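You operate a simulated robot arm through the tools that you are given. There is no shell and no other tool. Be economical: measure what you need, move in short steps, check, and stop when the job is done.

You run a simulated robot arm. Do the job below in one go: nothing can be reset, and whatever is moved stays where it is left.

Task
Clamp the green top injector from the long yellow rack and turn the bar dial to 1200.
Fine: it goes into the steel holder; the letter dial goes to its letter and colour.

It is judged by the outcome, as a careful person would: the job done as asked, and still so three seconds after it is handed in. It fails if anything else is knocked over, pushed out of place, dropped, spilled or broken.

Robot
A 6-joint arm with a two-finger parallel gripper, fixed in place. Base frame: the origin is at the foot of the arm, x ahead of it, y to its left, z up. Readings come in m, rad, newtons and seconds.
With the tool pointing down near the work surface it reaches from about 0.24 to 0.66 m from the base axis. Its first joint turns from -1.152 to 1.152 rad. Payload 2.9 kg.
The tool frame sits at the grasp point between the pads (the TCP): z along the fingers, y along the line on which they close. The tips reach 0.03 m beyond it. The gripper opens to 0.11 m. The fingers are 0.02 m wide and 0.01 m thick; the gripper's body (0.048 by 0.112 m) begins 0.055 m behind the TCP.
Orientation is that of the tool frame in the base frame, as a unit quaternion [w, x, y, z]. With the fingers straight down and closing along the base's y, the tool's x points along the base's -x, its y along +y and its z along -z.

Tools
- The arm moves only by the tool arm_command. Its argument "moves" is one flat list of numbers, 7 for each row, row after row: the shift along the tool's x, y, z in m, then the turn, a rotation vector about the tool's x, y, z in rad, then the finger opening in m, from 0 to 0.11. In form: [dx, dy, dz, ax, ay, az, hand, dx, dy, dz, ax, ay, az, hand, ...]. A call has 1 to 12 rows; each row is the pose to reach, as a shift and turn from the pose commanded when the call began, along the tool's axes at that moment. Rows are played at 5 a second. More than 0.05 m and 0.15 rad between two rows, or a gripper value outside its range, and nothing of the call is played. Where a pose cannot be reached the arm comes as near as it can. A force on the tool above 40 N (or 10 N above the force at the start of the call, whichever is more), or a blocked arm, ends the call early, and 0.2 s more pass. Each finger travels about 0.108 m/s and halts on what it meets, pressing with about 36 N; the grip force reading is that of the motor and also rises with nothing between the fingers. The clock runs only during rows and for 0.2 s after the last one: add rows that repeat a pose to give the fingers time. It gives the time, the measured TCP pose, the force on the tool (base axes), the opening and the grip force at its end, in the units of the frame above (readings bear some noise), with the torque about the TCP (base axes, N m) and any sound that the robot's microphone picked up.
- Cameras (640 x 400 px; columns grow to the right, rows downward): "scene" is fixed at [0.0899, 0.4462, 1.3851]; the picture's right is [-0.60, -0.80, 0.00], its down [-0.44, 0.33, -0.83] and it looks along [0.67, -0.50, -0.55] (base axes); focal length 214 px, centre (320, 200). "wrist" rides on the gripper at [0.072, 0.017, -0.103] in the tool frame; the picture's right is [-0.23, 0.97, 0.00], its down [-0.76, -0.18, -0.62] and it looks along [-0.61, -0.14, 0.78] (tool axes); focal length 222 px, centre (320, 200). There is no depth. A picture from a camera that has moved, and an enlarged one, comes with that camera's place and axes in the base frame and with its lens.
- grab_frame(camera): a new picture of that camera. The clock stands still meanwhile.
- enlarge(camera, box): a new picture of the part [left, top, right, bottom] of that camera's present view, enlarged. The clock stands still meanwhile.
- hand_in(): hands the job in; it is judged then, once.

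Go step by step. Nothing tells you positions but the pictures and the camera data: compare them with the known pose of the tool, close in by small moves and look again before you grip or let go. The budget is 120 turns and 64 pictures, counting those below and the enlarged ones. Unless the task says otherwise, let go and move clear before handing in, and close with one line.

The tools are called after "Call:" as a command line: name --argument value ..., lists and objects as JSON in quotes. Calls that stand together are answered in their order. arm_command: Moves the arm, as the interface text tells. Its arguments: {"type":"object","properties":{"moves":{"type":"array"}},"required":["moves"]} The other tools are called the same way: grab_frame (camera) takes a picture; enlarge (camera, box) takes an enlarged picture of a part of a camera's view; hand_in () hands the job in.

At the start:

```text
t: 0.0
ee_pos: [0.3875, 0.0102, 1.2859]
tcp_rot: [0.0, 0.001, 1.0, 0.001]
wrist_force: [-0.4, -0.4, 0.0]
moment: [-0.02, 0.03, 0.0]
width: 0.11
grasp_force: 0.1
```

scene: 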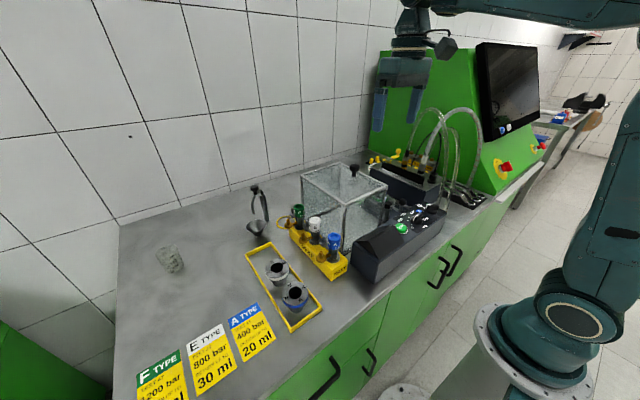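
wrist: 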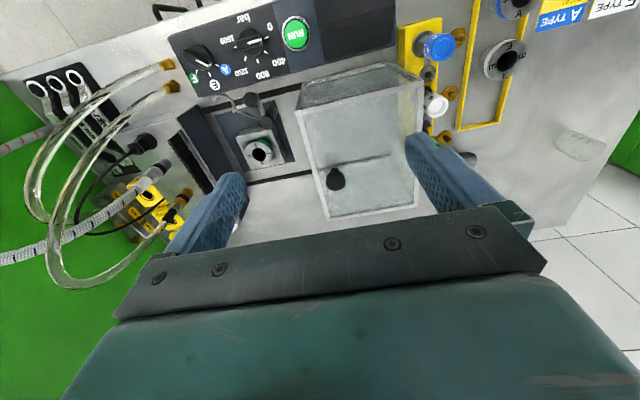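

I see a yellow rack with green/white/blue-topped injectors, a glass box, a control box with dials, and a steel holder behind it. I'll enlarge the key regions first.

Call:
enlarge --camera "scene" --box '[230, 150, 470, 300]'

Call:
enlarge --camera "wrist" --box '[150, 0, 470, 200]'

Call:
enlarge --camera "scene" --box '[110, 290, 290, 400]'

```text
2.67 times, centred on (350, 225) of scene
camera zoom: at [0.0899, 0.4462, 1.3851], right [-0.6, -0.8, 0.0], down [-0.44, 0.33, -0.83], along [0.67, -0.5, -0.55], focal length 572 px, centre (240, 133)
```

zoom: 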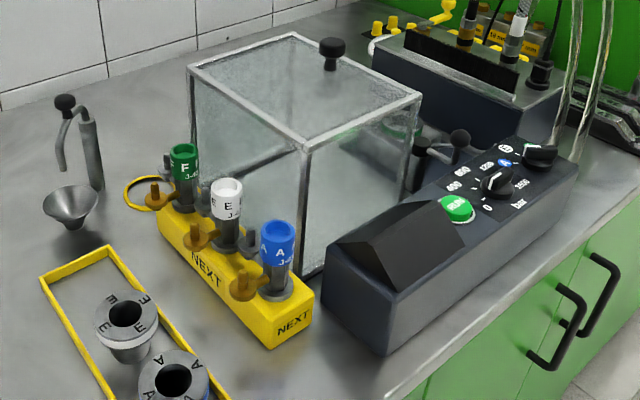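

```text
2.00 times, centred on (310, 100) of wrist
camera zoom: at [0.3153, 0.0263, 1.3882], right [0.23, 0.97, 0.0], down [0.76, -0.18, 0.62], along [0.61, -0.14, -0.78], focal length 444 px, centre (340, 400)
```

zoom: 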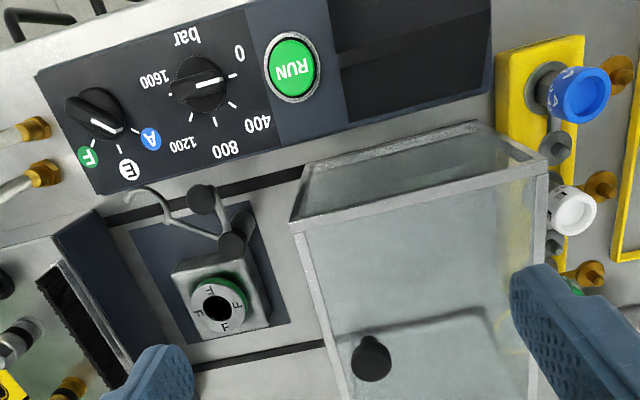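

```text
3.56 times, centred on (200, 345) of scene
camera zoom: at [0.0899, 0.4462, 1.3851], right [-0.6, -0.8, 0.0], down [-0.44, 0.33, -0.83], along [0.67, -0.5, -0.55], focal length 763 px, centre (747, -316)
```

zoom: 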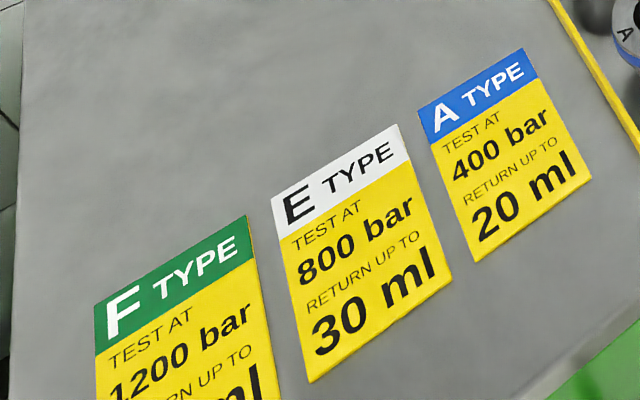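

The green injector is at roughly (0.54, 0.186, top 1.02), the holder with its F insert near (0.50, -0.15), and the bar knob and letter knob near (0.313, -0.065) and (0.312, -0.153). Next I go over the bar dial for a close look.

Call:
arm_command --moves '[0.02, -0.02, 0.03, 0, 0, 0, 0.11, 0.04, -0.04, 0.06, 0, 0, 0, 0.11, 0.06, -0.06, 0.09, 0, 0, 0, 0.11, 0.07, -0.075, 0.12, 0, 0, 0, 0.11, 0.073, -0.075, 0.14, 0, 0, 0, 0.11, 0.073, -0.075, 0.14, 0, 0, 0, 0.11]'

Call:
grab_frame --camera "wrist"

Call:
grab_frame --camera "scene"

```text
t: 1.4
ee_pos: [0.3149, -0.0652, 1.1445]
tcp_rot: [0.0, 0.0, 1.0, 0.001]
wrist_force: [0.0, 0.7, -0.7]
moment: [-0.01, -0.01, 0.0]
width: 0.1104
grasp_force: 0.0
```

```text
58 pictures are left
camera wrist: at [0.2422, -0.0485, 1.2475], right [0.23, 0.97, 0.0], down [0.76, -0.18, 0.62], along [0.61, -0.14, -0.78], focal length 222 px, centre (320, 200)
```

wrist: 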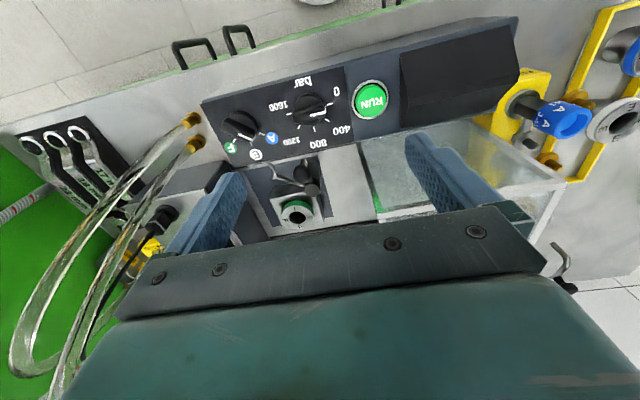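

```text
57 pictures are left
```

scene: 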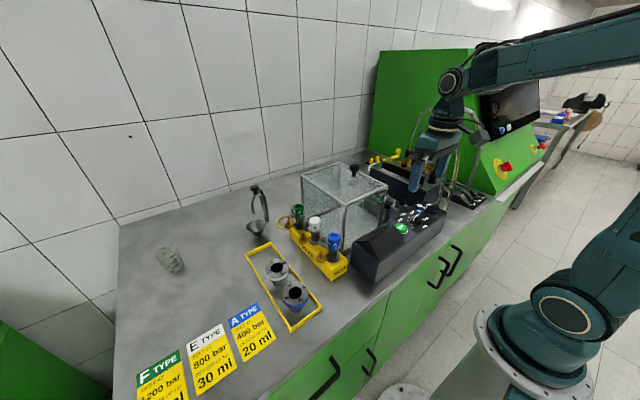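

Call:
enlarge --camera "wrist" --box '[190, 60, 410, 240]'

```text
2.22 times, centred on (300, 150) of wrist
camera zoom: at [0.2422, -0.0485, 1.2475], right [0.23, 0.97, 0.0], down [0.76, -0.18, 0.62], along [0.61, -0.14, -0.78], focal length 494 px, centre (364, 311)
```

zoom: 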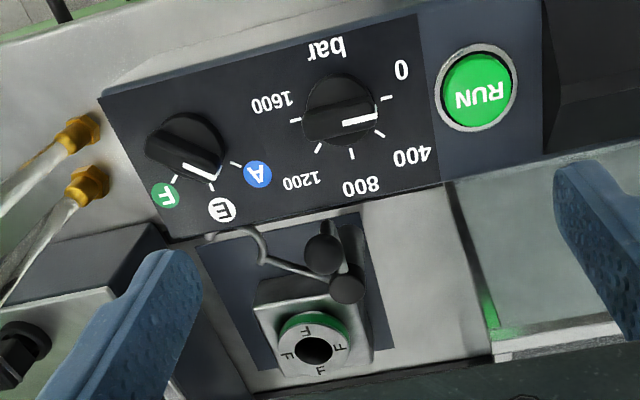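

The bar dial is centred at about (0.316, -0.077), panel top z≈0.983, with a 0 to 1600 half circle in 45° steps and the pointer at 0 (+y). I'll turn the hand so the fingers straddle the knob's ridge, and look closely.

Call:
arm_command --moves '[0, -0.001, 0.005, 0, 0, -0.143, 0.11, 0, -0.002, 0.01, 0, 0, -0.286, 0.11, 0, -0.003, 0.015, 0, 0, -0.428, 0.11, 0, -0.004, 0.02, 0, 0, -0.571, 0.11, 0, -0.005, 0.025, 0, 0, -0.714, 0.1, 0, -0.006, 0.03, 0, 0, -0.857, 0.09, 0, -0.007, 0.035, 0, 0, -1.0, 0.08, 0, -0.008, 0.04, 0, 0, -1.142, 0.08, 0, -0.01, 0.043, 0, 0, -1.285, 0.08, 0, -0.011, 0.045, 0, 0, -1.428, 0.08, -0.001, -0.012, 0.05, 0, 0, -1.571, 0.08, -0.001, -0.012, 0.05, 0, 0, -1.571, 0.08]'

Call:
grab_frame --camera "wrist"

Call:
enlarge --camera "scene" --box '[350, 160, 470, 240]'

```text
t: 4.0
ee_pos: [0.3158, -0.0774, 1.0952]
tcp_rot: [0.0, 0.708, -0.706, -0.001]
wrist_force: [0.9, 0.3, -0.1]
moment: [-0.04, 0.01, 0.01]
width: 0.0799
grasp_force: 0.0
```

```text
55 pictures are left
camera wrist: at [0.2994, -0.1497, 1.198], right [-0.97, 0.23, 0.0], down [0.18, 0.76, 0.62], along [0.14, 0.61, -0.78], focal length 222 px, centre (320, 200)
```

wrist: 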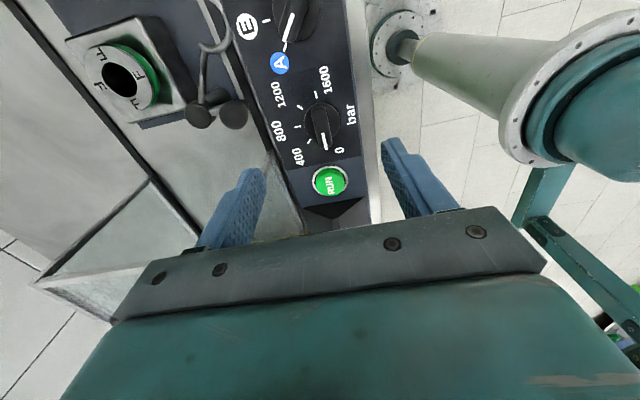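

```text
5.00 times, centred on (410, 200) of scene
camera zoom: at [0.0899, 0.4462, 1.3851], right [-0.6, -0.8, 0.0], down [-0.44, 0.33, -0.83], along [0.67, -0.5, -0.55], focal length 1072 px, centre (-130, 200)
```

zoom: 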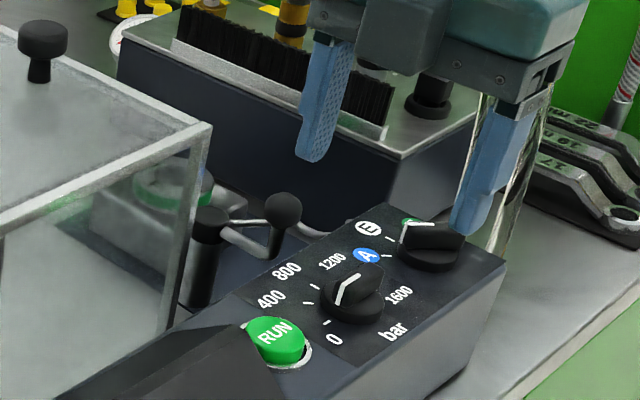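

Call:
enlarge --camera "wrist" --box '[240, 60, 400, 200]'

```text
2.86 times, centred on (320, 130) of wrist
camera zoom: at [0.2994, -0.1497, 1.198], right [-0.97, 0.23, 0.0], down [0.18, 0.76, 0.62], along [0.14, 0.61, -0.78], focal length 635 px, centre (320, 400)
```

zoom: 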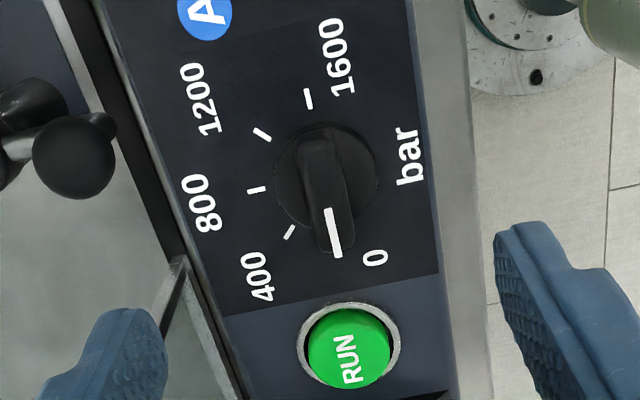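

The knob is a disc with a ridge about 15 mm wide and its pointer at 0. I descend to straddle the ridge, with tips near z≈0.995, and close on it.

Call:
arm_command --moves '[0, 0, 0.03, 0, 0, 0, 0.05, 0, 0, 0.05, 0, 0, 0, 0.05, 0, 0, 0.06, 0, 0, 0, 0.05, 0, 0, 0.067, 0, 0, 0, 0.05, 0, 0, 0.067, 0, 0, 0, 0.05]'

Call:
enlarge --camera "scene" --box '[350, 160, 470, 240]'

Call:
enlarge --camera "wrist" --box '[220, 100, 420, 240]'

```text
t: 5.2
ee_pos: [0.3166, -0.0766, 1.0279]
tcp_rot: [-0.001, 0.707, -0.707, -0.001]
wrist_force: [1.1, -0.2, -0.5]
moment: [-0.02, 0.0, 0.0]
width: 0.05
grasp_force: 0.0
```

```text
5.00 times, centred on (410, 200) of scene
camera zoom: at [0.0899, 0.4462, 1.3851], right [-0.6, -0.8, 0.0], down [-0.44, 0.33, -0.83], along [0.67, -0.5, -0.55], focal length 1072 px, centre (-130, 200)
```

zoom: 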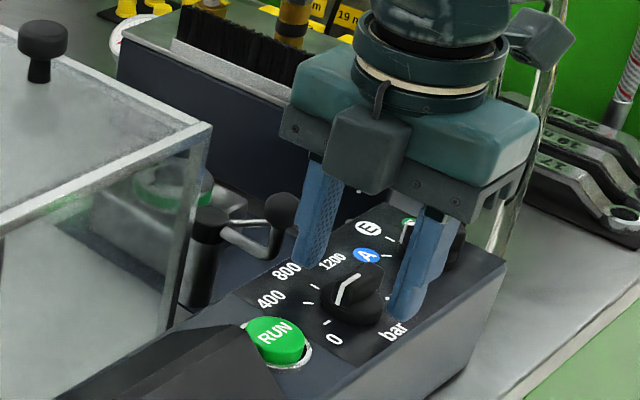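

```text
2.86 times, centred on (320, 170) of wrist
camera zoom: at [0.2994, -0.1494, 1.1306], right [-0.97, 0.23, 0.0], down [0.18, 0.76, 0.62], along [0.14, 0.61, -0.78], focal length 635 px, centre (320, 286)
```

zoom: 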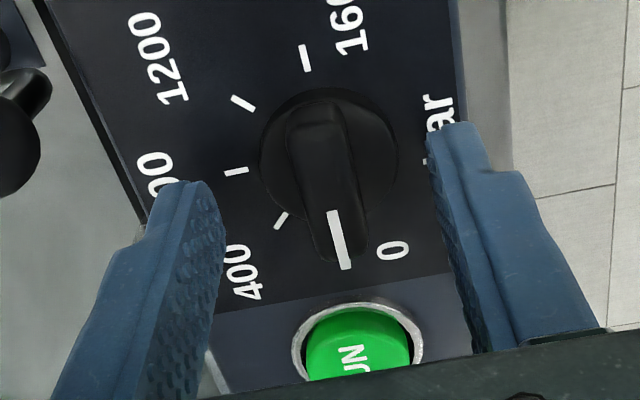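

Aligned. I close on the ridge.

Call:
arm_command --moves '[0, 0, 0, 0, 0, 0, 0.03, 0, 0, 0, 0, 0, 0, 0.01, 0, 0, 0, 0, 0, 0, 0.0, 0, 0, 0, 0, 0, 0, 0.0, 0, 0, 0, 0, 0, 0, 0.0]'

```text
t: 6.4
ee_pos: [0.3139, -0.0773, 1.0272]
tcp_rot: [-0.001, -0.707, 0.707, 0.002]
wrist_force: [-22.8, -1.6, 0.6]
moment: [-0.5, 0.25, 0.0]
width: 0.0127
grasp_force: 45.5
```

Gripped, but the arm is being pulled about 3 mm toward -x; I re-centre by that much.

Call:
arm_command --moves '[0, 0.003, 0, 0, 0, 0, 0.0, 0, 0.003, 0, 0, 0, 0, 0.0]'

```text
t: 7.0
ee_pos: [0.3145, -0.0772, 1.0271]
tcp_rot: [-0.001, 0.707, -0.707, 0.0]
wrist_force: [-2.0, -1.6, -20.7]
moment: [0.7, 0.06, -0.03]
width: 0.0128
grasp_force: 45.6
```

Call:
arm_command --moves '[0, 0, 0, 0, 0, 0.1, 0, 0, 0, 0, 0, 0, 0.2, 0, 0, 0, 0, 0, 0, 0.3, 0, 0, 0, 0, 0, 0, 0.393, 0]'

Call:
enlarge --camera "scene" --box '[350, 160, 470, 240]'

```text
t: 8.0
ee_pos: [0.3146, -0.076, 1.0285]
tcp_rot: [0.001, -0.555, 0.832, -0.001]
wrist_force: [13.7, 4.2, -33.9]
moment: [0.15, -0.28, 0.02]
width: 0.013
grasp_force: 44.9
```

```text
5.00 times, centred on (410, 200) of scene
camera zoom: at [0.0907, 0.4462, 1.3851], right [-0.6, -0.8, 0.0], down [-0.44, 0.33, -0.83], along [0.67, -0.5, -0.55], focal length 1072 px, centre (-130, 200)
```

zoom: 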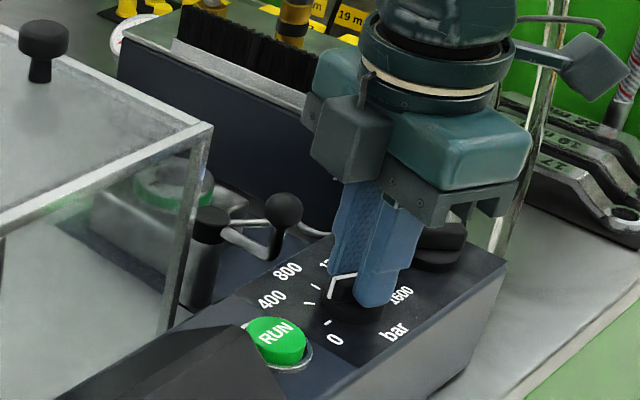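

The knob follows (22.5° so far). A downward pull is building, so I ease the height 2 mm and check.

Call:
arm_command --moves '[0, 0, 0.002, 0, 0, 0, 0, 0, 0, 0.002, 0, 0, 0, 0]'

```text
t: 8.6
ee_pos: [0.3148, -0.0772, 1.0284]
tcp_rot: [0.003, -0.555, 0.832, -0.001]
wrist_force: [6.1, 9.2, 13.0]
moment: [-0.09, 0.33, 0.01]
width: 0.0129
grasp_force: 44.7
```

Call:
arm_command --moves '[0, 0, 0, 0, 0, 0.1, 0, 0, 0, 0, 0, 0, 0.2, 0, 0, 0, 0, 0, 0, 0.3, 0, 0, 0, 0, 0, 0, 0.4, 0, 0, 0, 0, 0, 0, 0.5, 0, 0, 0, 0, 0, 0, 0.6, 0, 0, 0, 0, 0, 0, 0.7, 0, 0, 0, 0, 0, 0, 0.785, 0]'

```text
t: 10.4
ee_pos: [0.3147, -0.0771, 1.0268]
tcp_rot: [0.002, -0.194, 0.981, 0.0]
wrist_force: [10.1, 6.3, 28.5]
moment: [0.06, 0.05, 0.02]
width: 0.0128
grasp_force: 44.9
```

Half way (67.5°). I ease up 1 mm and turn the remaining 67.5°.

Call:
arm_command --moves '[0, 0, -0.001, 0, 0, 0.1, 0, 0, 0, -0.001, 0, 0, 0.2, 0, 0, 0, -0.001, 0, 0, 0.3, 0, 0, 0, -0.001, 0, 0, 0.4, 0, 0, 0, -0.001, 0, 0, 0.5, 0, 0, 0, -0.001, 0, 0, 0.6, 0, 0, 0, -0.001, 0, 0, 0.7, 0, 0, 0, -0.001, 0, 0, 0.8, 0, 0, 0, -0.001, 0, 0, 0.9, 0, 0, 0, -0.001, 0, 0, 1.0, 0, 0, 0, -0.001, 0, 0, 1.1, 0, 0, 0, -0.001, 0, 0, 1.178, 0]'

Call:
grab_frame --camera "wrist"

```text
t: 13.0
ee_pos: [0.3146, -0.078, 1.0268]
tcp_rot: [0.002, 0.384, 0.923, 0.001]
wrist_force: [18.0, -7.4, -9.8]
moment: [-0.96, -0.99, 0.02]
width: 0.0129
grasp_force: 44.8
```

```text
49 pictures are left
camera wrist: at [0.2746, -0.0144, 1.1298], right [0.85, 0.53, 0.0], down [0.41, -0.67, 0.63], along [0.33, -0.53, -0.78], focal length 222 px, centre (320, 200)
```

wrist: 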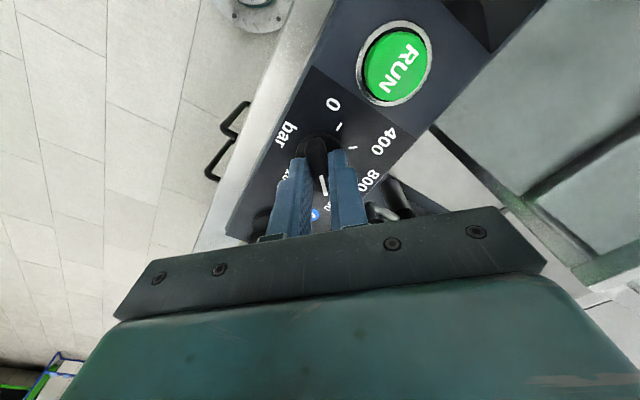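

At 135° turned; I release and lift to check the pointer.

Call:
arm_command --moves '[0, 0, 0, 0, 0, 0, 0.03, 0, 0, 0, 0, 0, 0, 0.045, 0, 0, 0, 0, 0, 0, 0.045, 0, 0, -0.03, 0, 0, 0, 0.045, 0, 0, -0.065, 0, 0, 0, 0.045, 0, 0, -0.065, 0, 0, 0, 0.045]'

Call:
enlarge --camera "wrist" --box '[230, 60, 410, 200]'

```text
t: 14.4
ee_pos: [0.3108, -0.0778, 1.0933]
tcp_rot: [0.001, 0.383, 0.924, 0.001]
wrist_force: [0.0, -0.5, 0.6]
moment: [-0.01, 0.0, -0.02]
width: 0.0451
grasp_force: 0.1
```

```text
2.86 times, centred on (320, 130) of wrist
camera zoom: at [0.2733, -0.0155, 1.1957], right [0.85, 0.53, 0.0], down [0.41, -0.67, 0.62], along [0.33, -0.53, -0.78], focal length 635 px, centre (320, 400)
```

zoom: 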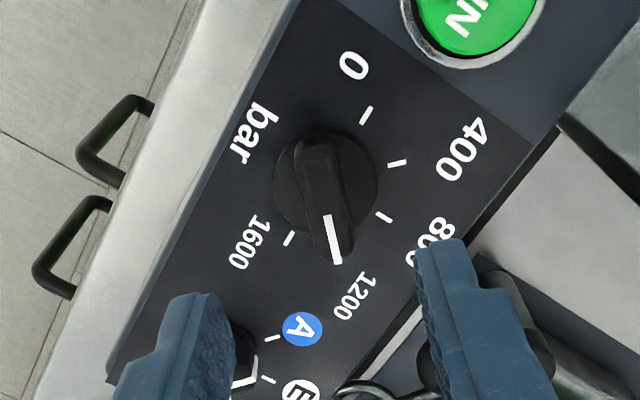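

The bar dial now reads 1200. I move over the letter dial at about (0.3145, -0.160) and turn the hand to straddle its ridge, which points at A.

Call:
arm_command --moves '[-0.005, -0.0045, -0.01, 0, 0, -0.138, 0.045, -0.01, -0.009, -0.01, 0, 0, -0.276, 0.045, -0.015, -0.014, -0.01, 0, 0, -0.414, 0.045, -0.02, -0.0185, -0.01, 0, 0, -0.552, 0.045, -0.025, -0.023, -0.01, 0, 0, -0.69, 0.045, -0.03, -0.0275, -0.01, 0, 0, -0.828, 0.045, -0.035, -0.032, -0.01, 0, 0, -0.966, 0.045, -0.04, -0.037, -0.01, 0, 0, -1.104, 0.045, -0.045, -0.0415, -0.01, 0, 0, -1.242, 0.045, -0.05, -0.046, -0.01, 0, 0, -1.38, 0.045, -0.056, -0.051, -0.01, 0, 0, -1.52, 0.045, -0.0605, -0.0555, -0.01, 0, 0, -1.66, 0.045]'

Call:
enlarge --camera "wrist" --box '[230, 60, 410, 200]'

Call:
enlarge --camera "scene" --box '[360, 110, 500, 220]'

```text
t: 17.0
ee_pos: [0.3171, -0.1601, 1.1012]
tcp_rot: [0.001, -0.423, 0.906, 0.001]
wrist_force: [0.2, -0.1, 0.0]
moment: [0.01, 0.02, -0.01]
width: 0.045
grasp_force: 0.0
```

```text
2.86 times, centred on (320, 130) of wrist
camera zoom: at [0.2566, -0.2047, 1.2046], right [-0.6, 0.8, 0.0], down [0.62, 0.47, 0.62], along [0.5, 0.38, -0.78], focal length 635 px, centre (320, 400)
```

zoom: 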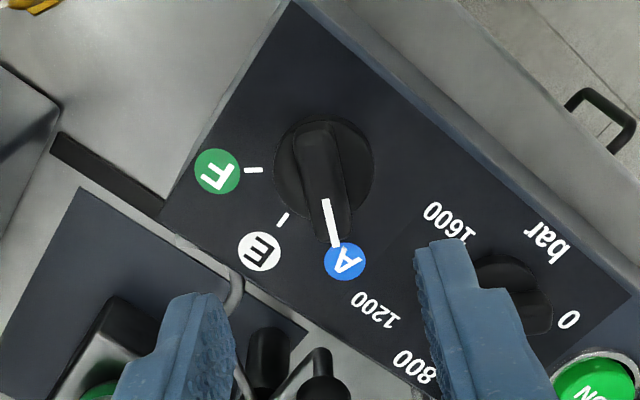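

```text
3.64 times, centred on (430, 165) of scene
camera zoom: at [0.0899, 0.4462, 1.3851], right [-0.6, -0.8, 0.0], down [-0.44, 0.33, -0.83], along [0.67, -0.5, -0.55], focal length 780 px, centre (-80, 327)
```

zoom: 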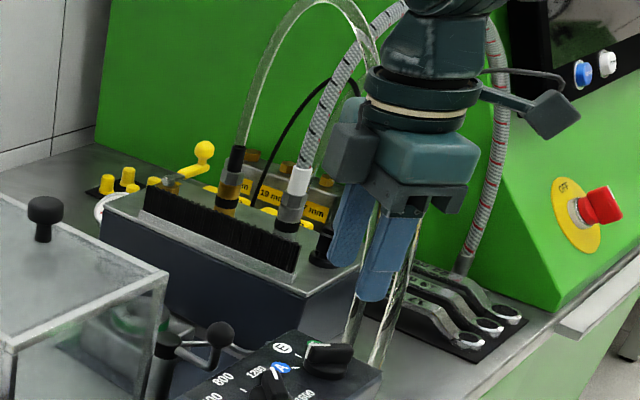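

The E and F ticks show the letter dial at (0.3144, -0.159), with F 90° clockwise from A. I centre, align the hand to 45°, and descend.

Call:
arm_command --moves '[0.001, 0.0026, 0.02, 0, 0, 0.087, 0.045, 0.001, 0.0026, 0.05, 0, 0, 0.087, 0.045, 0.001, 0.0026, 0.065, 0, 0, 0.087, 0.045, 0.001, 0.0026, 0.074, 0, 0, 0.087, 0.045, 0.001, 0.0026, 0.074, 0, 0, 0.087, 0.045]'

Call:
enlarge --camera "wrist" --box '[220, 100, 420, 240]'

```text
t: 18.2
ee_pos: [0.3135, -0.158, 1.0276]
tcp_rot: [0.001, -0.385, 0.923, 0.001]
wrist_force: [-0.2, 0.6, -0.5]
moment: [0.0, -0.01, 0.04]
width: 0.045
grasp_force: 0.1
```

```text
2.86 times, centred on (320, 170) of wrist
camera zoom: at [0.2503, -0.1975, 1.1303], right [-0.53, 0.85, 0.0], down [0.66, 0.41, 0.62], along [0.53, 0.33, -0.78], focal length 635 px, centre (320, 286)
```

zoom: 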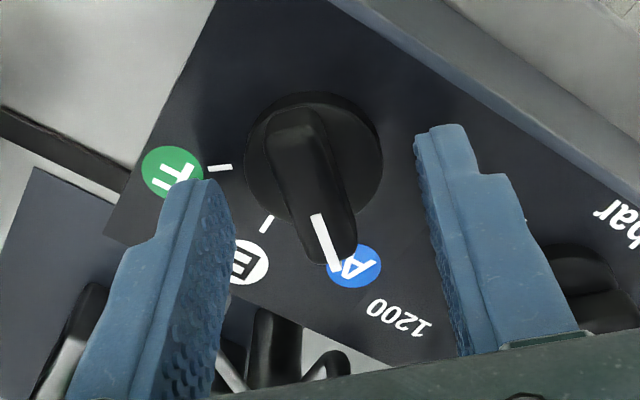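

The ridge matches about 50° better, and the F tick also computes to about -50°. I turn the hand back 5°, centre, and close.

Call:
arm_command --moves '[-0.0004, -0.0015, 0, 0, 0, -0.087, 0.045, -0.0004, -0.0015, 0, 0, 0, -0.087, 0.03, -0.0004, -0.0015, 0, 0, 0, -0.087, 0.01, -0.0004, -0.0015, 0, 0, 0, -0.087, 0, -0.0004, -0.0015, 0, 0, 0, -0.087, 0, -0.0004, -0.0015, 0, 0, 0, -0.087, 0]'

```text
t: 19.6
ee_pos: [0.3156, -0.1576, 1.028]
tcp_rot: [0.001, -0.424, 0.906, 0.0]
wrist_force: [-2.2, 2.1, 0.6]
moment: [-0.01, 0.05, -0.07]
width: 0.0131
grasp_force: 44.8
```

Gripped with almost no side force. Now turn 100° toward F.

Call:
arm_command --moves '[0, 0, 0, 0, 0, 0.12, 0, 0, 0, 0, 0, 0, 0.24, 0, 0, 0, 0, 0, 0, 0.36, 0, 0, 0, 0, 0, 0, 0.48, 0, 0, 0, 0, 0, 0, 0.6, 0, 0, 0, 0, 0, 0, 0.72, 0, 0, 0, 0, 0, 0, 0.84, 0]'

```text
t: 21.2
ee_pos: [0.3148, -0.159, 1.0267]
tcp_rot: [0.0, -0.016, 1.0, 0.0]
wrist_force: [-2.9, -6.7, -5.7]
moment: [-0.22, -0.59, -0.01]
width: 0.013
grasp_force: 45.0
```

Call:
arm_command --moves '[0, 0, 0, 0, 0, 0.12, 0, 0, 0, 0, 0, 0, 0.24, 0, 0, 0, 0, 0, 0, 0.36, 0, 0, 0, 0, 0, 0, 0.48, 0, 0, 0, 0, 0, 0, 0.6, 0, 0, 0, 0, 0, 0, 0.72, 0, 0, 0, 0, 0, 0, 0.84, 0, 0, 0, 0, 0, 0, 0.905, 0, 0, 0, 0, 0, 0, 0.905, 0]'

Call:
enlarge --camera "wrist" --box '[220, 100, 420, 240]'

```text
t: 23.2
ee_pos: [0.3141, -0.1598, 1.0269]
tcp_rot: [0.0, 0.423, 0.906, 0.0]
wrist_force: [-1.3, -22.4, -13.0]
moment: [-1.02, -0.43, 0.1]
width: 0.0127
grasp_force: 44.9
```

```text
2.86 times, centred on (320, 170) of wrist
camera zoom: at [0.2813, -0.0939, 1.1307], right [0.89, 0.45, 0.0], down [0.35, -0.7, 0.62], along [0.28, -0.56, -0.78], focal length 635 px, centre (320, 286)
```

zoom: 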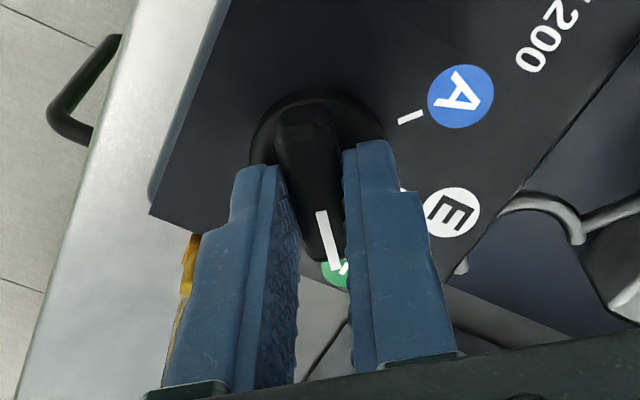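

The pointer covers F. I release, lift and check.

Call:
arm_command --moves '[0, 0, 0, 0, 0, 0, 0.03, 0, 0, 0, 0, 0, 0, 0.045, 0, 0, 0, 0, 0, 0, 0.045, 0, 0, -0.03, 0, 0, 0, 0.045, 0, 0, -0.065, 0, 0, 0, 0.045, 0, 0, -0.1, 0, 0, 0, 0.045]'

Call:
enlarge --camera "wrist" --box '[230, 60, 410, 200]'

```text
t: 24.6
ee_pos: [0.3151, -0.158, 1.1272]
tcp_rot: [0.0, 0.422, 0.906, 0.0]
wrist_force: [-0.1, 0.2, 0.3]
moment: [0.02, -0.02, -0.02]
width: 0.0453
grasp_force: 0.0
```

```text
2.86 times, centred on (320, 130) of wrist
camera zoom: at [0.2814, -0.0925, 1.2311], right [0.89, 0.45, 0.0], down [0.36, -0.7, 0.62], along [0.28, -0.55, -0.78], focal length 635 px, centre (320, 400)
```

zoom: 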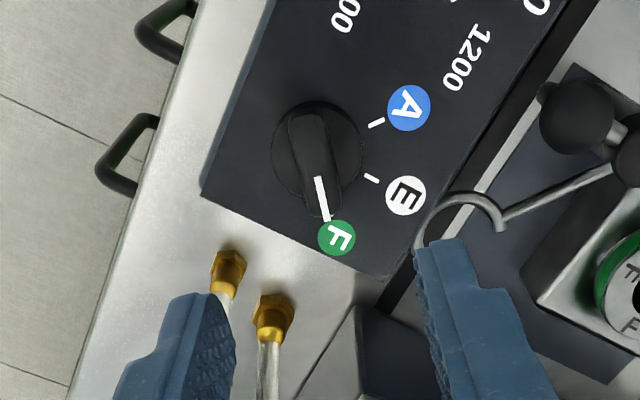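

The letter dial is on F. Next I look at the holder and its swing clamp, moving above it with the hand back to its neutral turn.

Call:
arm_command --moves '[-0.008, 0.018, -0.005, 0, 0, -0.125, 0.045, -0.016, 0.036, -0.01, 0, 0, -0.25, 0.045, -0.024, 0.054, -0.015, 0, 0, -0.375, 0.045, -0.032, 0.072, -0.02, 0, 0, -0.5, 0.045, -0.04, 0.09, -0.025, 0, 0, -0.625, 0.045, -0.05, 0.11, -0.03, 0, 0, -0.75, 0.045, -0.058, 0.128, -0.03, 0, 0, -0.871, 0.045, -0.058, 0.128, -0.03, 0, 0, -0.871, 0.045]'

Call:
enlarge --camera "wrist" --box '[180, 60, 460, 235]'

Call:
enlarge --camera "scene" --box '[260, 160, 440, 280]'

```text
t: 26.4
ee_pos: [0.4505, -0.12, 1.1572]
tcp_rot: [0.0, -0.001, 1.0, 0.001]
wrist_force: [-0.5, 0.7, 0.1]
moment: [-0.01, 0.0, 0.0]
width: 0.045
grasp_force: 0.0
```

```text
2.29 times, centred on (320, 148) of wrist
camera zoom: at [0.3774, -0.1039, 1.2612], right [0.23, 0.97, 0.0], down [0.76, -0.18, 0.62], along [0.61, -0.14, -0.78], focal length 508 px, centre (320, 320)
```

zoom: 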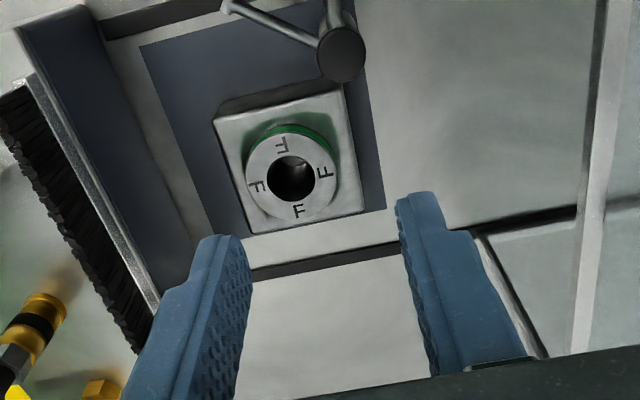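

```text
3.33 times, centred on (350, 220) of scene
camera zoom: at [0.09, 0.4462, 1.3851], right [-0.6, -0.8, 0.0], down [-0.44, 0.33, -0.83], along [0.67, -0.5, -0.55], focal length 715 px, centre (220, 133)
```

zoom: 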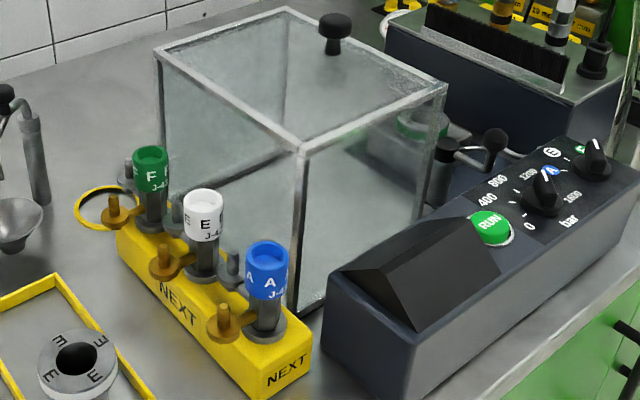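

The holder's mouth is at about (0.5045, -0.151, 0.949), with the F insert already fitted. I back off to view the clamp arm, post and ball better.

Call:
arm_command --moves '[0.04, 0, 0, 0, 0, 0, 0.045, 0.08, 0, 0, 0, 0, 0, 0.045, 0.1, 0, 0.01, 0, 0, 0, 0.06, 0.1, 0, 0.01, 0, 0, 0, 0.08]'

Call:
enlarge --camera "wrist" --box '[200, 100, 420, 240]'

Call:
enlarge --camera "scene" --box '[370, 160, 450, 215]'

```text
t: 27.4
ee_pos: [0.3486, -0.1218, 1.1471]
tcp_rot: [0.0, -0.001, 1.0, 0.001]
wrist_force: [-0.3, 0.1, -0.4]
moment: [-0.01, 0.01, -0.01]
width: 0.08
grasp_force: 0.1
```

```text
2.86 times, centred on (310, 170) of wrist
camera zoom: at [0.2764, -0.1044, 1.251], right [0.23, 0.97, 0.0], down [0.76, -0.18, 0.62], along [0.61, -0.14, -0.78], focal length 635 px, centre (349, 286)
```

zoom: 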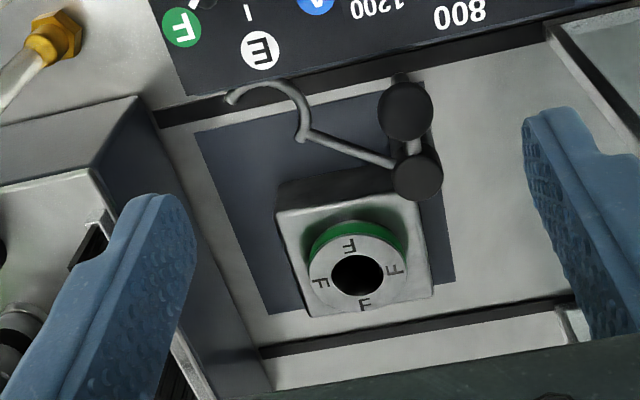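

```text
7.27 times, centred on (410, 188) of scene
camera zoom: at [0.0899, 0.4462, 1.3851], right [-0.6, -0.8, 0.0], down [-0.44, 0.33, -0.83], along [0.67, -0.5, -0.55], focal length 1560 px, centre (-334, 291)
```

zoom: 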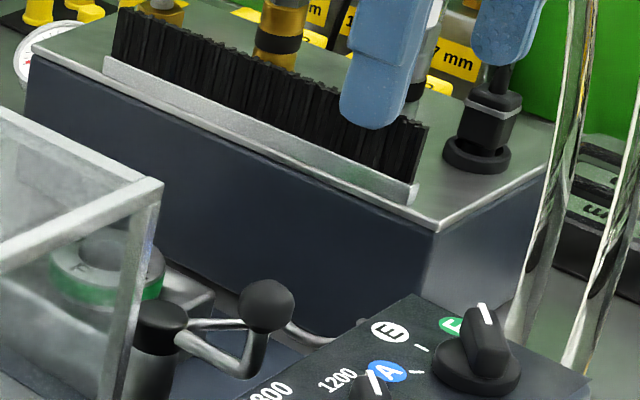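

The clamp is a fork on a vertical post at (0.434, -0.106). Its ball crank is at (0.382, -0.105, 1.01), and swinging it about 90° counter-clockwise brings the fork over the holder. First the injector: I go up and over the glass box to look at the green one.

Call:
arm_command --moves '[0, 0.0, -0.04, 0, 0, 0, 0.08, -0.01, 0.03, -0.07, 0, 0, 0, 0.08, -0.02, 0.075, -0.07, 0, 0, 0, 0.08, -0.04, 0.12, -0.07, 0, 0, 0, 0.08, -0.06, 0.16, -0.07, 0, 0, 0, 0.08, -0.08, 0.2, -0.07, 0, 0, 0, 0.08, -0.1, 0.24, -0.07, 0, 0, 0, 0.08, -0.12, 0.28, -0.07, 0, 0, 0, 0.08, -0.14, 0.308, -0.05, 0, 0, 0, 0.08, -0.14, 0.308, -0.03, 0, 0, 0, 0.08, -0.14, 0.308, -0.02, 0, 0, 0, 0.08]'

Call:
grab_frame --camera "wrist"

Call:
enlarge --camera "scene" --box '[270, 190, 370, 290]'

```text
t: 29.8
ee_pos: [0.4907, 0.187, 1.1677]
tcp_rot: [0.001, 0.0, 1.0, 0.001]
wrist_force: [-0.2, -0.4, 0.2]
moment: [-0.03, 0.02, 0.0]
width: 0.0801
grasp_force: 0.2
```

```text
38 pictures are left
camera wrist: at [0.4181, 0.2041, 1.2711], right [0.23, 0.97, 0.0], down [0.76, -0.18, 0.62], along [0.61, -0.14, -0.78], focal length 222 px, centre (320, 200)
```

wrist: 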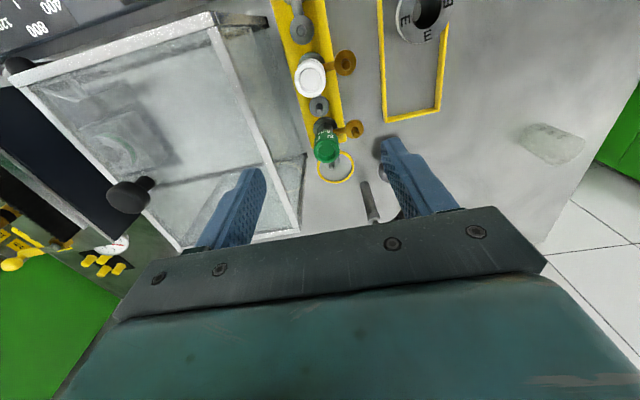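

```text
4.00 times, centred on (320, 240) of scene
camera zoom: at [0.0899, 0.4462, 1.3851], right [-0.6, -0.8, 0.0], down [-0.44, 0.33, -0.83], along [0.67, -0.5, -0.55], focal length 858 px, centre (320, 40)
```

zoom: 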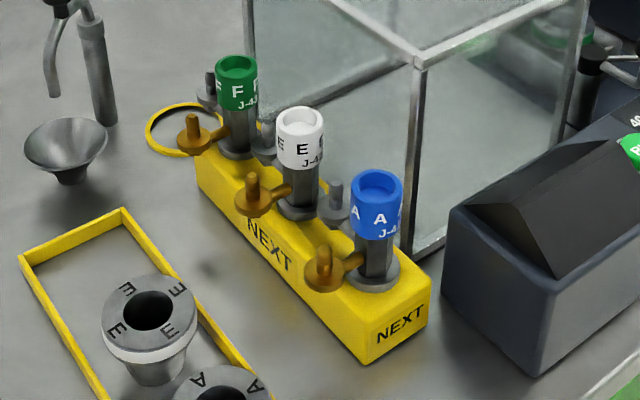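

The injectors have a brass port toward +y and a grey port toward +x, and the glass box is close on the -y side. So I'll grip the cap with the fingers closing along x, turned +90° with the camera on the +y side.

Call:
arm_command --moves '[-0.004, 0, 0, 0, 0, 0.143, 0.08, -0.008, 0, 0, 0, 0, 0.286, 0.08, -0.013, 0, 0, 0, 0, 0.428, 0.08, -0.018, 0, 0, 0, 0, 0.571, 0.08, -0.023, 0, 0, 0, 0, 0.714, 0.08, -0.028, 0, 0, 0, 0, 0.857, 0.08, -0.033, 0, 0, 0, 0, 1.0, 0.07, -0.038, 0, 0, 0, 0, 1.142, 0.06, -0.042, 0, 0, 0, 0, 1.285, 0.06, -0.045, 0, 0, 0, 0, 1.428, 0.055, -0.047, 0, 0.01, 0, 0, 1.571, 0.055, -0.047, 0, 0.03, 0, 0, 1.571, 0.055]'

Call:
enlarge --camera "wrist" --box '[200, 60, 440, 240]'

Call:
enlarge --camera "scene" --box '[270, 160, 370, 260]'

```text
t: 32.4
ee_pos: [0.5356, 0.1852, 1.1379]
tcp_rot: [-0.001, 0.708, 0.707, 0.001]
wrist_force: [-0.1, 0.6, -0.7]
moment: [0.04, -0.02, -0.01]
width: 0.0549
grasp_force: 0.1
```

```text
2.22 times, centred on (320, 150) of wrist
camera zoom: at [0.5538, 0.2593, 1.241], right [0.97, -0.23, 0.0], down [-0.18, -0.76, 0.62], along [-0.14, -0.61, -0.78], focal length 494 px, centre (320, 311)
```

zoom: 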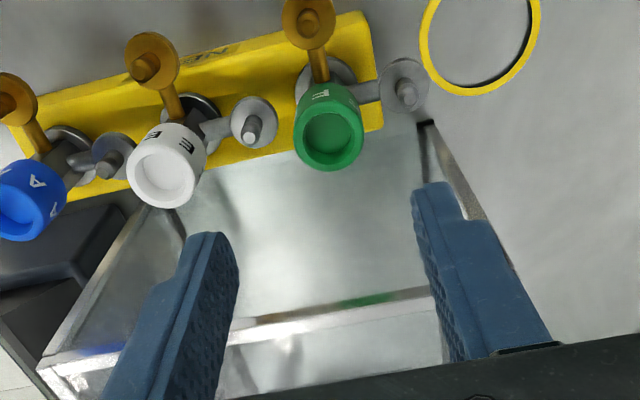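

```text
4.00 times, centred on (320, 210) of scene
camera zoom: at [0.0899, 0.4462, 1.3851], right [-0.6, -0.8, 0.0], down [-0.44, 0.33, -0.83], along [0.67, -0.5, -0.55], focal length 858 px, centre (320, 160)
```

zoom: 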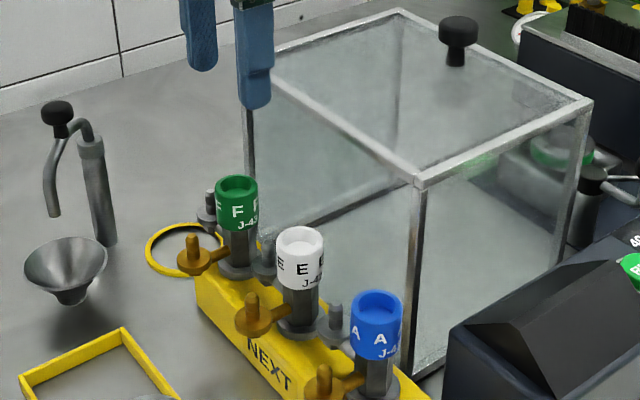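

Green cap centre is at about (0.542, 0.183), top 1.02, with the grey nipple close on the +x side. I descend to just above the cap and check the centring.

Call:
arm_command --moves '[-0.002, 0.0065, 0.03, 0, 0, 0, 0.05, -0.002, 0.0065, 0.06, 0, 0, 0, 0.045, -0.002, 0.0065, 0.078, 0, 0, 0, 0.045, -0.002, 0.0065, 0.078, 0, 0, 0, 0.045]'

Call:
enlarge --camera "wrist" --box '[200, 90, 440, 240]'

Call:
enlarge --camera "scene" --box '[270, 180, 350, 240]'

```text
t: 33.4
ee_pos: [0.543, 0.1851, 1.0591]
tcp_rot: [0.0, 0.707, 0.707, 0.0]
wrist_force: [-0.5, -0.2, 0.2]
moment: [0.0, -0.02, 0.03]
width: 0.045
grasp_force: 0.1
```

```text
2.67 times, centred on (320, 165) of wrist
camera zoom: at [0.5607, 0.2569, 1.1628], right [0.97, -0.23, 0.0], down [-0.18, -0.76, 0.62], along [-0.14, -0.61, -0.78], focal length 592 px, centre (320, 293)
```

zoom: 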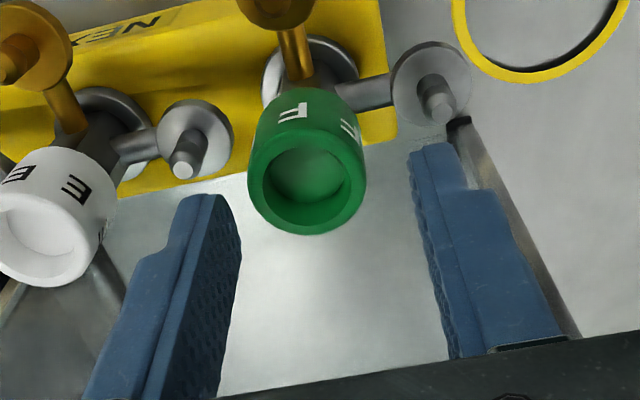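

```text
6.67 times, centred on (310, 210) of scene
camera zoom: at [0.0899, 0.4462, 1.3851], right [-0.6, -0.8, 0.0], down [-0.44, 0.33, -0.83], along [0.67, -0.5, -0.55], focal length 1430 px, centre (387, 133)
```

zoom: 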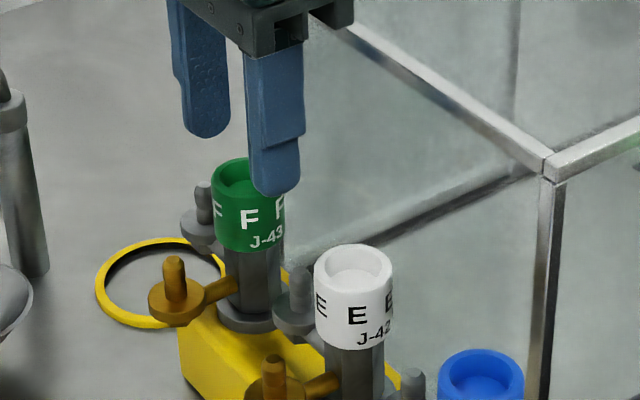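

I shift 3 mm in -x and 2 mm in -y, narrow the fingers to 40 mm to clear the nipples, and lower over the cap.

Call:
arm_command --moves '[-0.002, -0.003, 0.0, 0, 0, 0, 0.04, -0.002, -0.003, 0.015, 0, 0, 0, 0.04, -0.002, -0.003, 0.03, 0, 0, 0, 0.04, -0.002, -0.003, 0.042, 0, 0, 0, 0.04, -0.002, -0.003, 0.042, 0, 0, 0, 0.04]'

Call:
enlarge --camera "wrist" --box '[200, 90, 440, 240]'

Call:
enlarge --camera "scene" --box '[270, 180, 350, 240]'

```text
t: 34.6
ee_pos: [0.5409, 0.1821, 1.0182]
tcp_rot: [-0.001, 0.707, 0.707, 0.0]
wrist_force: [0.7, 0.6, 0.5]
moment: [-0.03, 0.01, -0.01]
width: 0.04
grasp_force: 0.0
```

```text
2.67 times, centred on (320, 165) of wrist
camera zoom: at [0.558, 0.2549, 1.121], right [0.97, -0.23, 0.0], down [-0.18, -0.76, 0.62], along [-0.14, -0.61, -0.78], focal length 592 px, centre (320, 293)
```

zoom: 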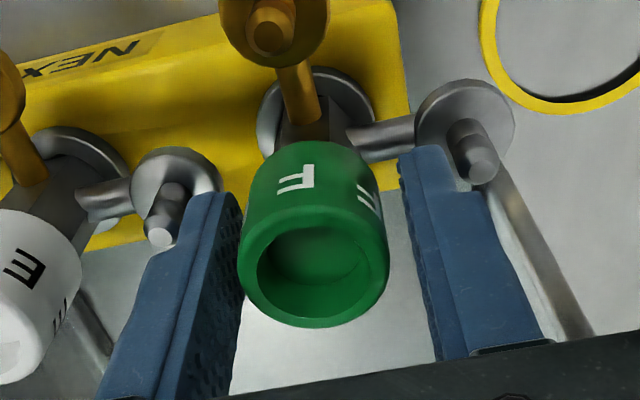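

```text
6.67 times, centred on (310, 210) of scene
camera zoom: at [0.0899, 0.4462, 1.3851], right [-0.6, -0.8, 0.0], down [-0.44, 0.33, -0.83], along [0.67, -0.5, -0.55], focal length 1430 px, centre (387, 133)
```

zoom: 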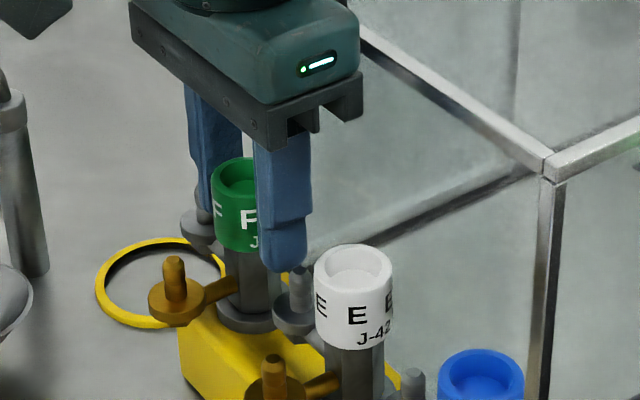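

Fingers straddle the cap well. Closing now.

Call:
arm_command --moves '[0, 0, 0, 0, 0, 0, 0.034, 0, 0, 0, 0, 0, 0, 0.025, 0, 0, 0, 0, 0, 0, 0.015, 0, 0, 0, 0, 0, 0, 0.01, 0, 0, 0, 0, 0, 0, 0.01]'

```text
t: 35.8
ee_pos: [0.5413, 0.1816, 1.0179]
tcp_rot: [-0.001, 0.707, 0.707, 0.0]
wrist_force: [-0.3, 0.7, -0.7]
moment: [0.05, 0.09, 0.02]
width: 0.0318
grasp_force: 35.7
```

Held at 31.8 mm. I lift straight up and look at the injector's lower part.

Call:
arm_command --moves '[0, 0, -0.015, 0, 0, 0, 0.01, 0, 0, -0.03, 0, 0, 0, 0.01, 0, 0, -0.05, 0, 0, 0, 0.01, 0, 0, -0.07, 0, 0, 0, 0.01, 0, 0, -0.1, 0, 0, 0, 0.01, 0, 0, -0.13, 0, 0, 0, 0.01, 0, 0, -0.16, 0, 0, 0, 0.01, 0, 0, -0.16, 0, 0, 0, 0.01]'

Call:
enlarge --camera "scene" --box '[240, 120, 380, 260]'

```text
t: 37.6
ee_pos: [0.5407, 0.1843, 1.1783]
tcp_rot: [-0.001, 0.707, 0.707, 0.001]
wrist_force: [-0.2, -0.5, -3.2]
moment: [0.01, 0.01, 0.0]
width: 0.0319
grasp_force: 36.0
```

```text
2.86 times, centred on (310, 190) of scene
camera zoom: at [0.09, 0.4462, 1.3851], right [-0.6, -0.8, 0.0], down [-0.44, 0.33, -0.83], along [0.67, -0.5, -0.55], focal length 613 px, centre (349, 229)
```

zoom: 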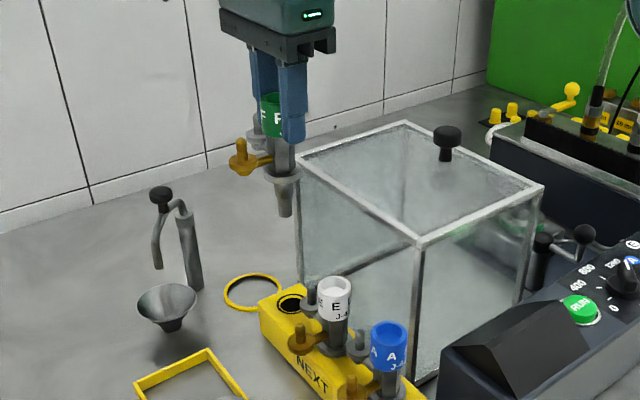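

The injector is out; its tip is about 0.05 m below the flange. I carry it high over the glass box to above the holder.

Call:
arm_command --moves '[0, 0, -0.04, 0, 0, 0, 0.01, 0, 0, -0.08, 0, 0, 0, 0.01, -0.02, -0.002, -0.105, 0, 0, 0, 0.01, -0.06, -0.006, -0.11, 0, 0, 0, 0.01, -0.1, -0.01, -0.11, 0, 0, 0, 0.01, -0.14, -0.014, -0.11, 0, 0, 0, 0.01, -0.18, -0.018, -0.11, 0, 0, 0, 0.01, -0.22, -0.022, -0.11, 0, 0, 0, 0.01, -0.26, -0.026, -0.11, 0, 0, 0, 0.01, -0.3, -0.032, -0.11, 0, 0, 0, 0.01, -0.336, -0.0365, -0.11, 0, 0, 0, 0.01, -0.336, -0.0365, -0.11, 0, 0, 0, 0.01]'

Call:
grab_frame --camera "wrist"

Call:
grab_frame --camera "scene"

```text
t: 40.2
ee_pos: [0.5025, -0.1527, 1.286]
tcp_rot: [0.001, 0.707, 0.707, 0.0]
wrist_force: [-0.3, -0.4, -2.9]
moment: [-0.01, 0.04, -0.01]
width: 0.032
grasp_force: 35.4
out of reach, approached as far as the arm can: row 2, 3, 4, 5, 6, 11, 12
```

```text
29 pictures are left
camera wrist: at [0.5188, -0.0803, 1.389], right [0.97, -0.23, 0.0], down [-0.18, -0.76, 0.62], along [-0.14, -0.61, -0.78], focal length 222 px, centre (320, 200)
```

wrist: 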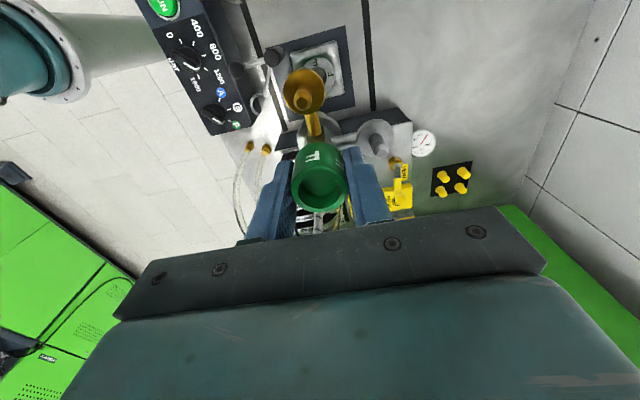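

```text
28 pictures are left
```

scene: 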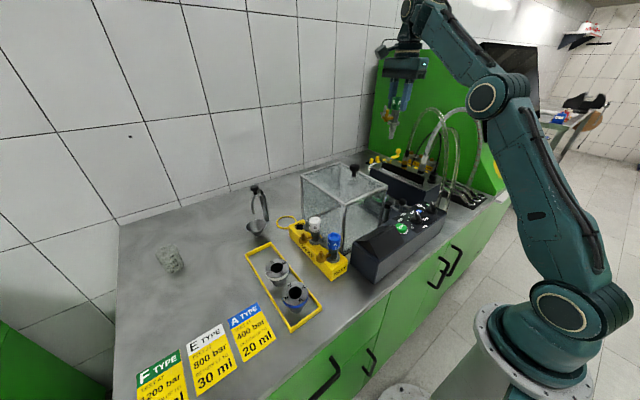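

Above the holder. Lowering so the tip is still ~5 cm above the mouth, then checking alignment.

Call:
arm_command --moves '[0, 0, 0.04, 0, 0, 0, 0.01, 0, 0, 0.08, 0, 0, 0, 0.01, 0, 0, 0.12, 0, 0, 0, 0.01, 0, 0, 0.16, 0, 0, 0, 0.01, 0, 0, 0.16, 0, 0, 0, 0.01]'

Call:
enlarge --camera "wrist" --box '[220, 50, 420, 240]'

Call:
enlarge --camera "scene" --box '[340, 120, 440, 220]'

```text
t: 41.4
ee_pos: [0.5016, -0.154, 1.1248]
tcp_rot: [0.0, 0.707, 0.707, 0.001]
wrist_force: [0.1, 0.2, -2.6]
moment: [0.0, 0.0, 0.03]
width: 0.0314
grasp_force: 35.8
```

```text
2.11 times, centred on (320, 145) of wrist
camera zoom: at [0.5187, -0.08, 1.2284], right [0.97, -0.23, 0.0], down [-0.18, -0.76, 0.62], along [-0.14, -0.61, -0.78], focal length 468 px, centre (320, 316)
```

zoom: 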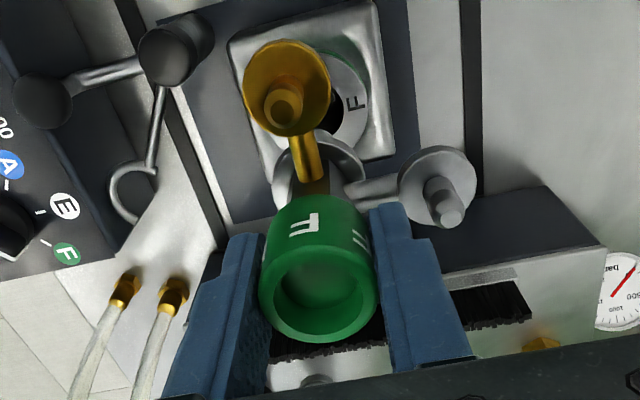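

```text
4.00 times, centred on (390, 170) of scene
camera zoom: at [0.09, 0.4462, 1.3851], right [-0.6, -0.8, 0.0], down [-0.44, 0.33, -0.83], along [0.67, -0.5, -0.55], focal length 858 px, centre (40, 320)
```

zoom: 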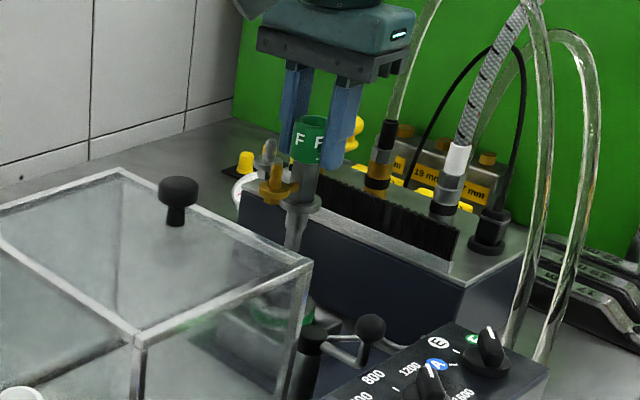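

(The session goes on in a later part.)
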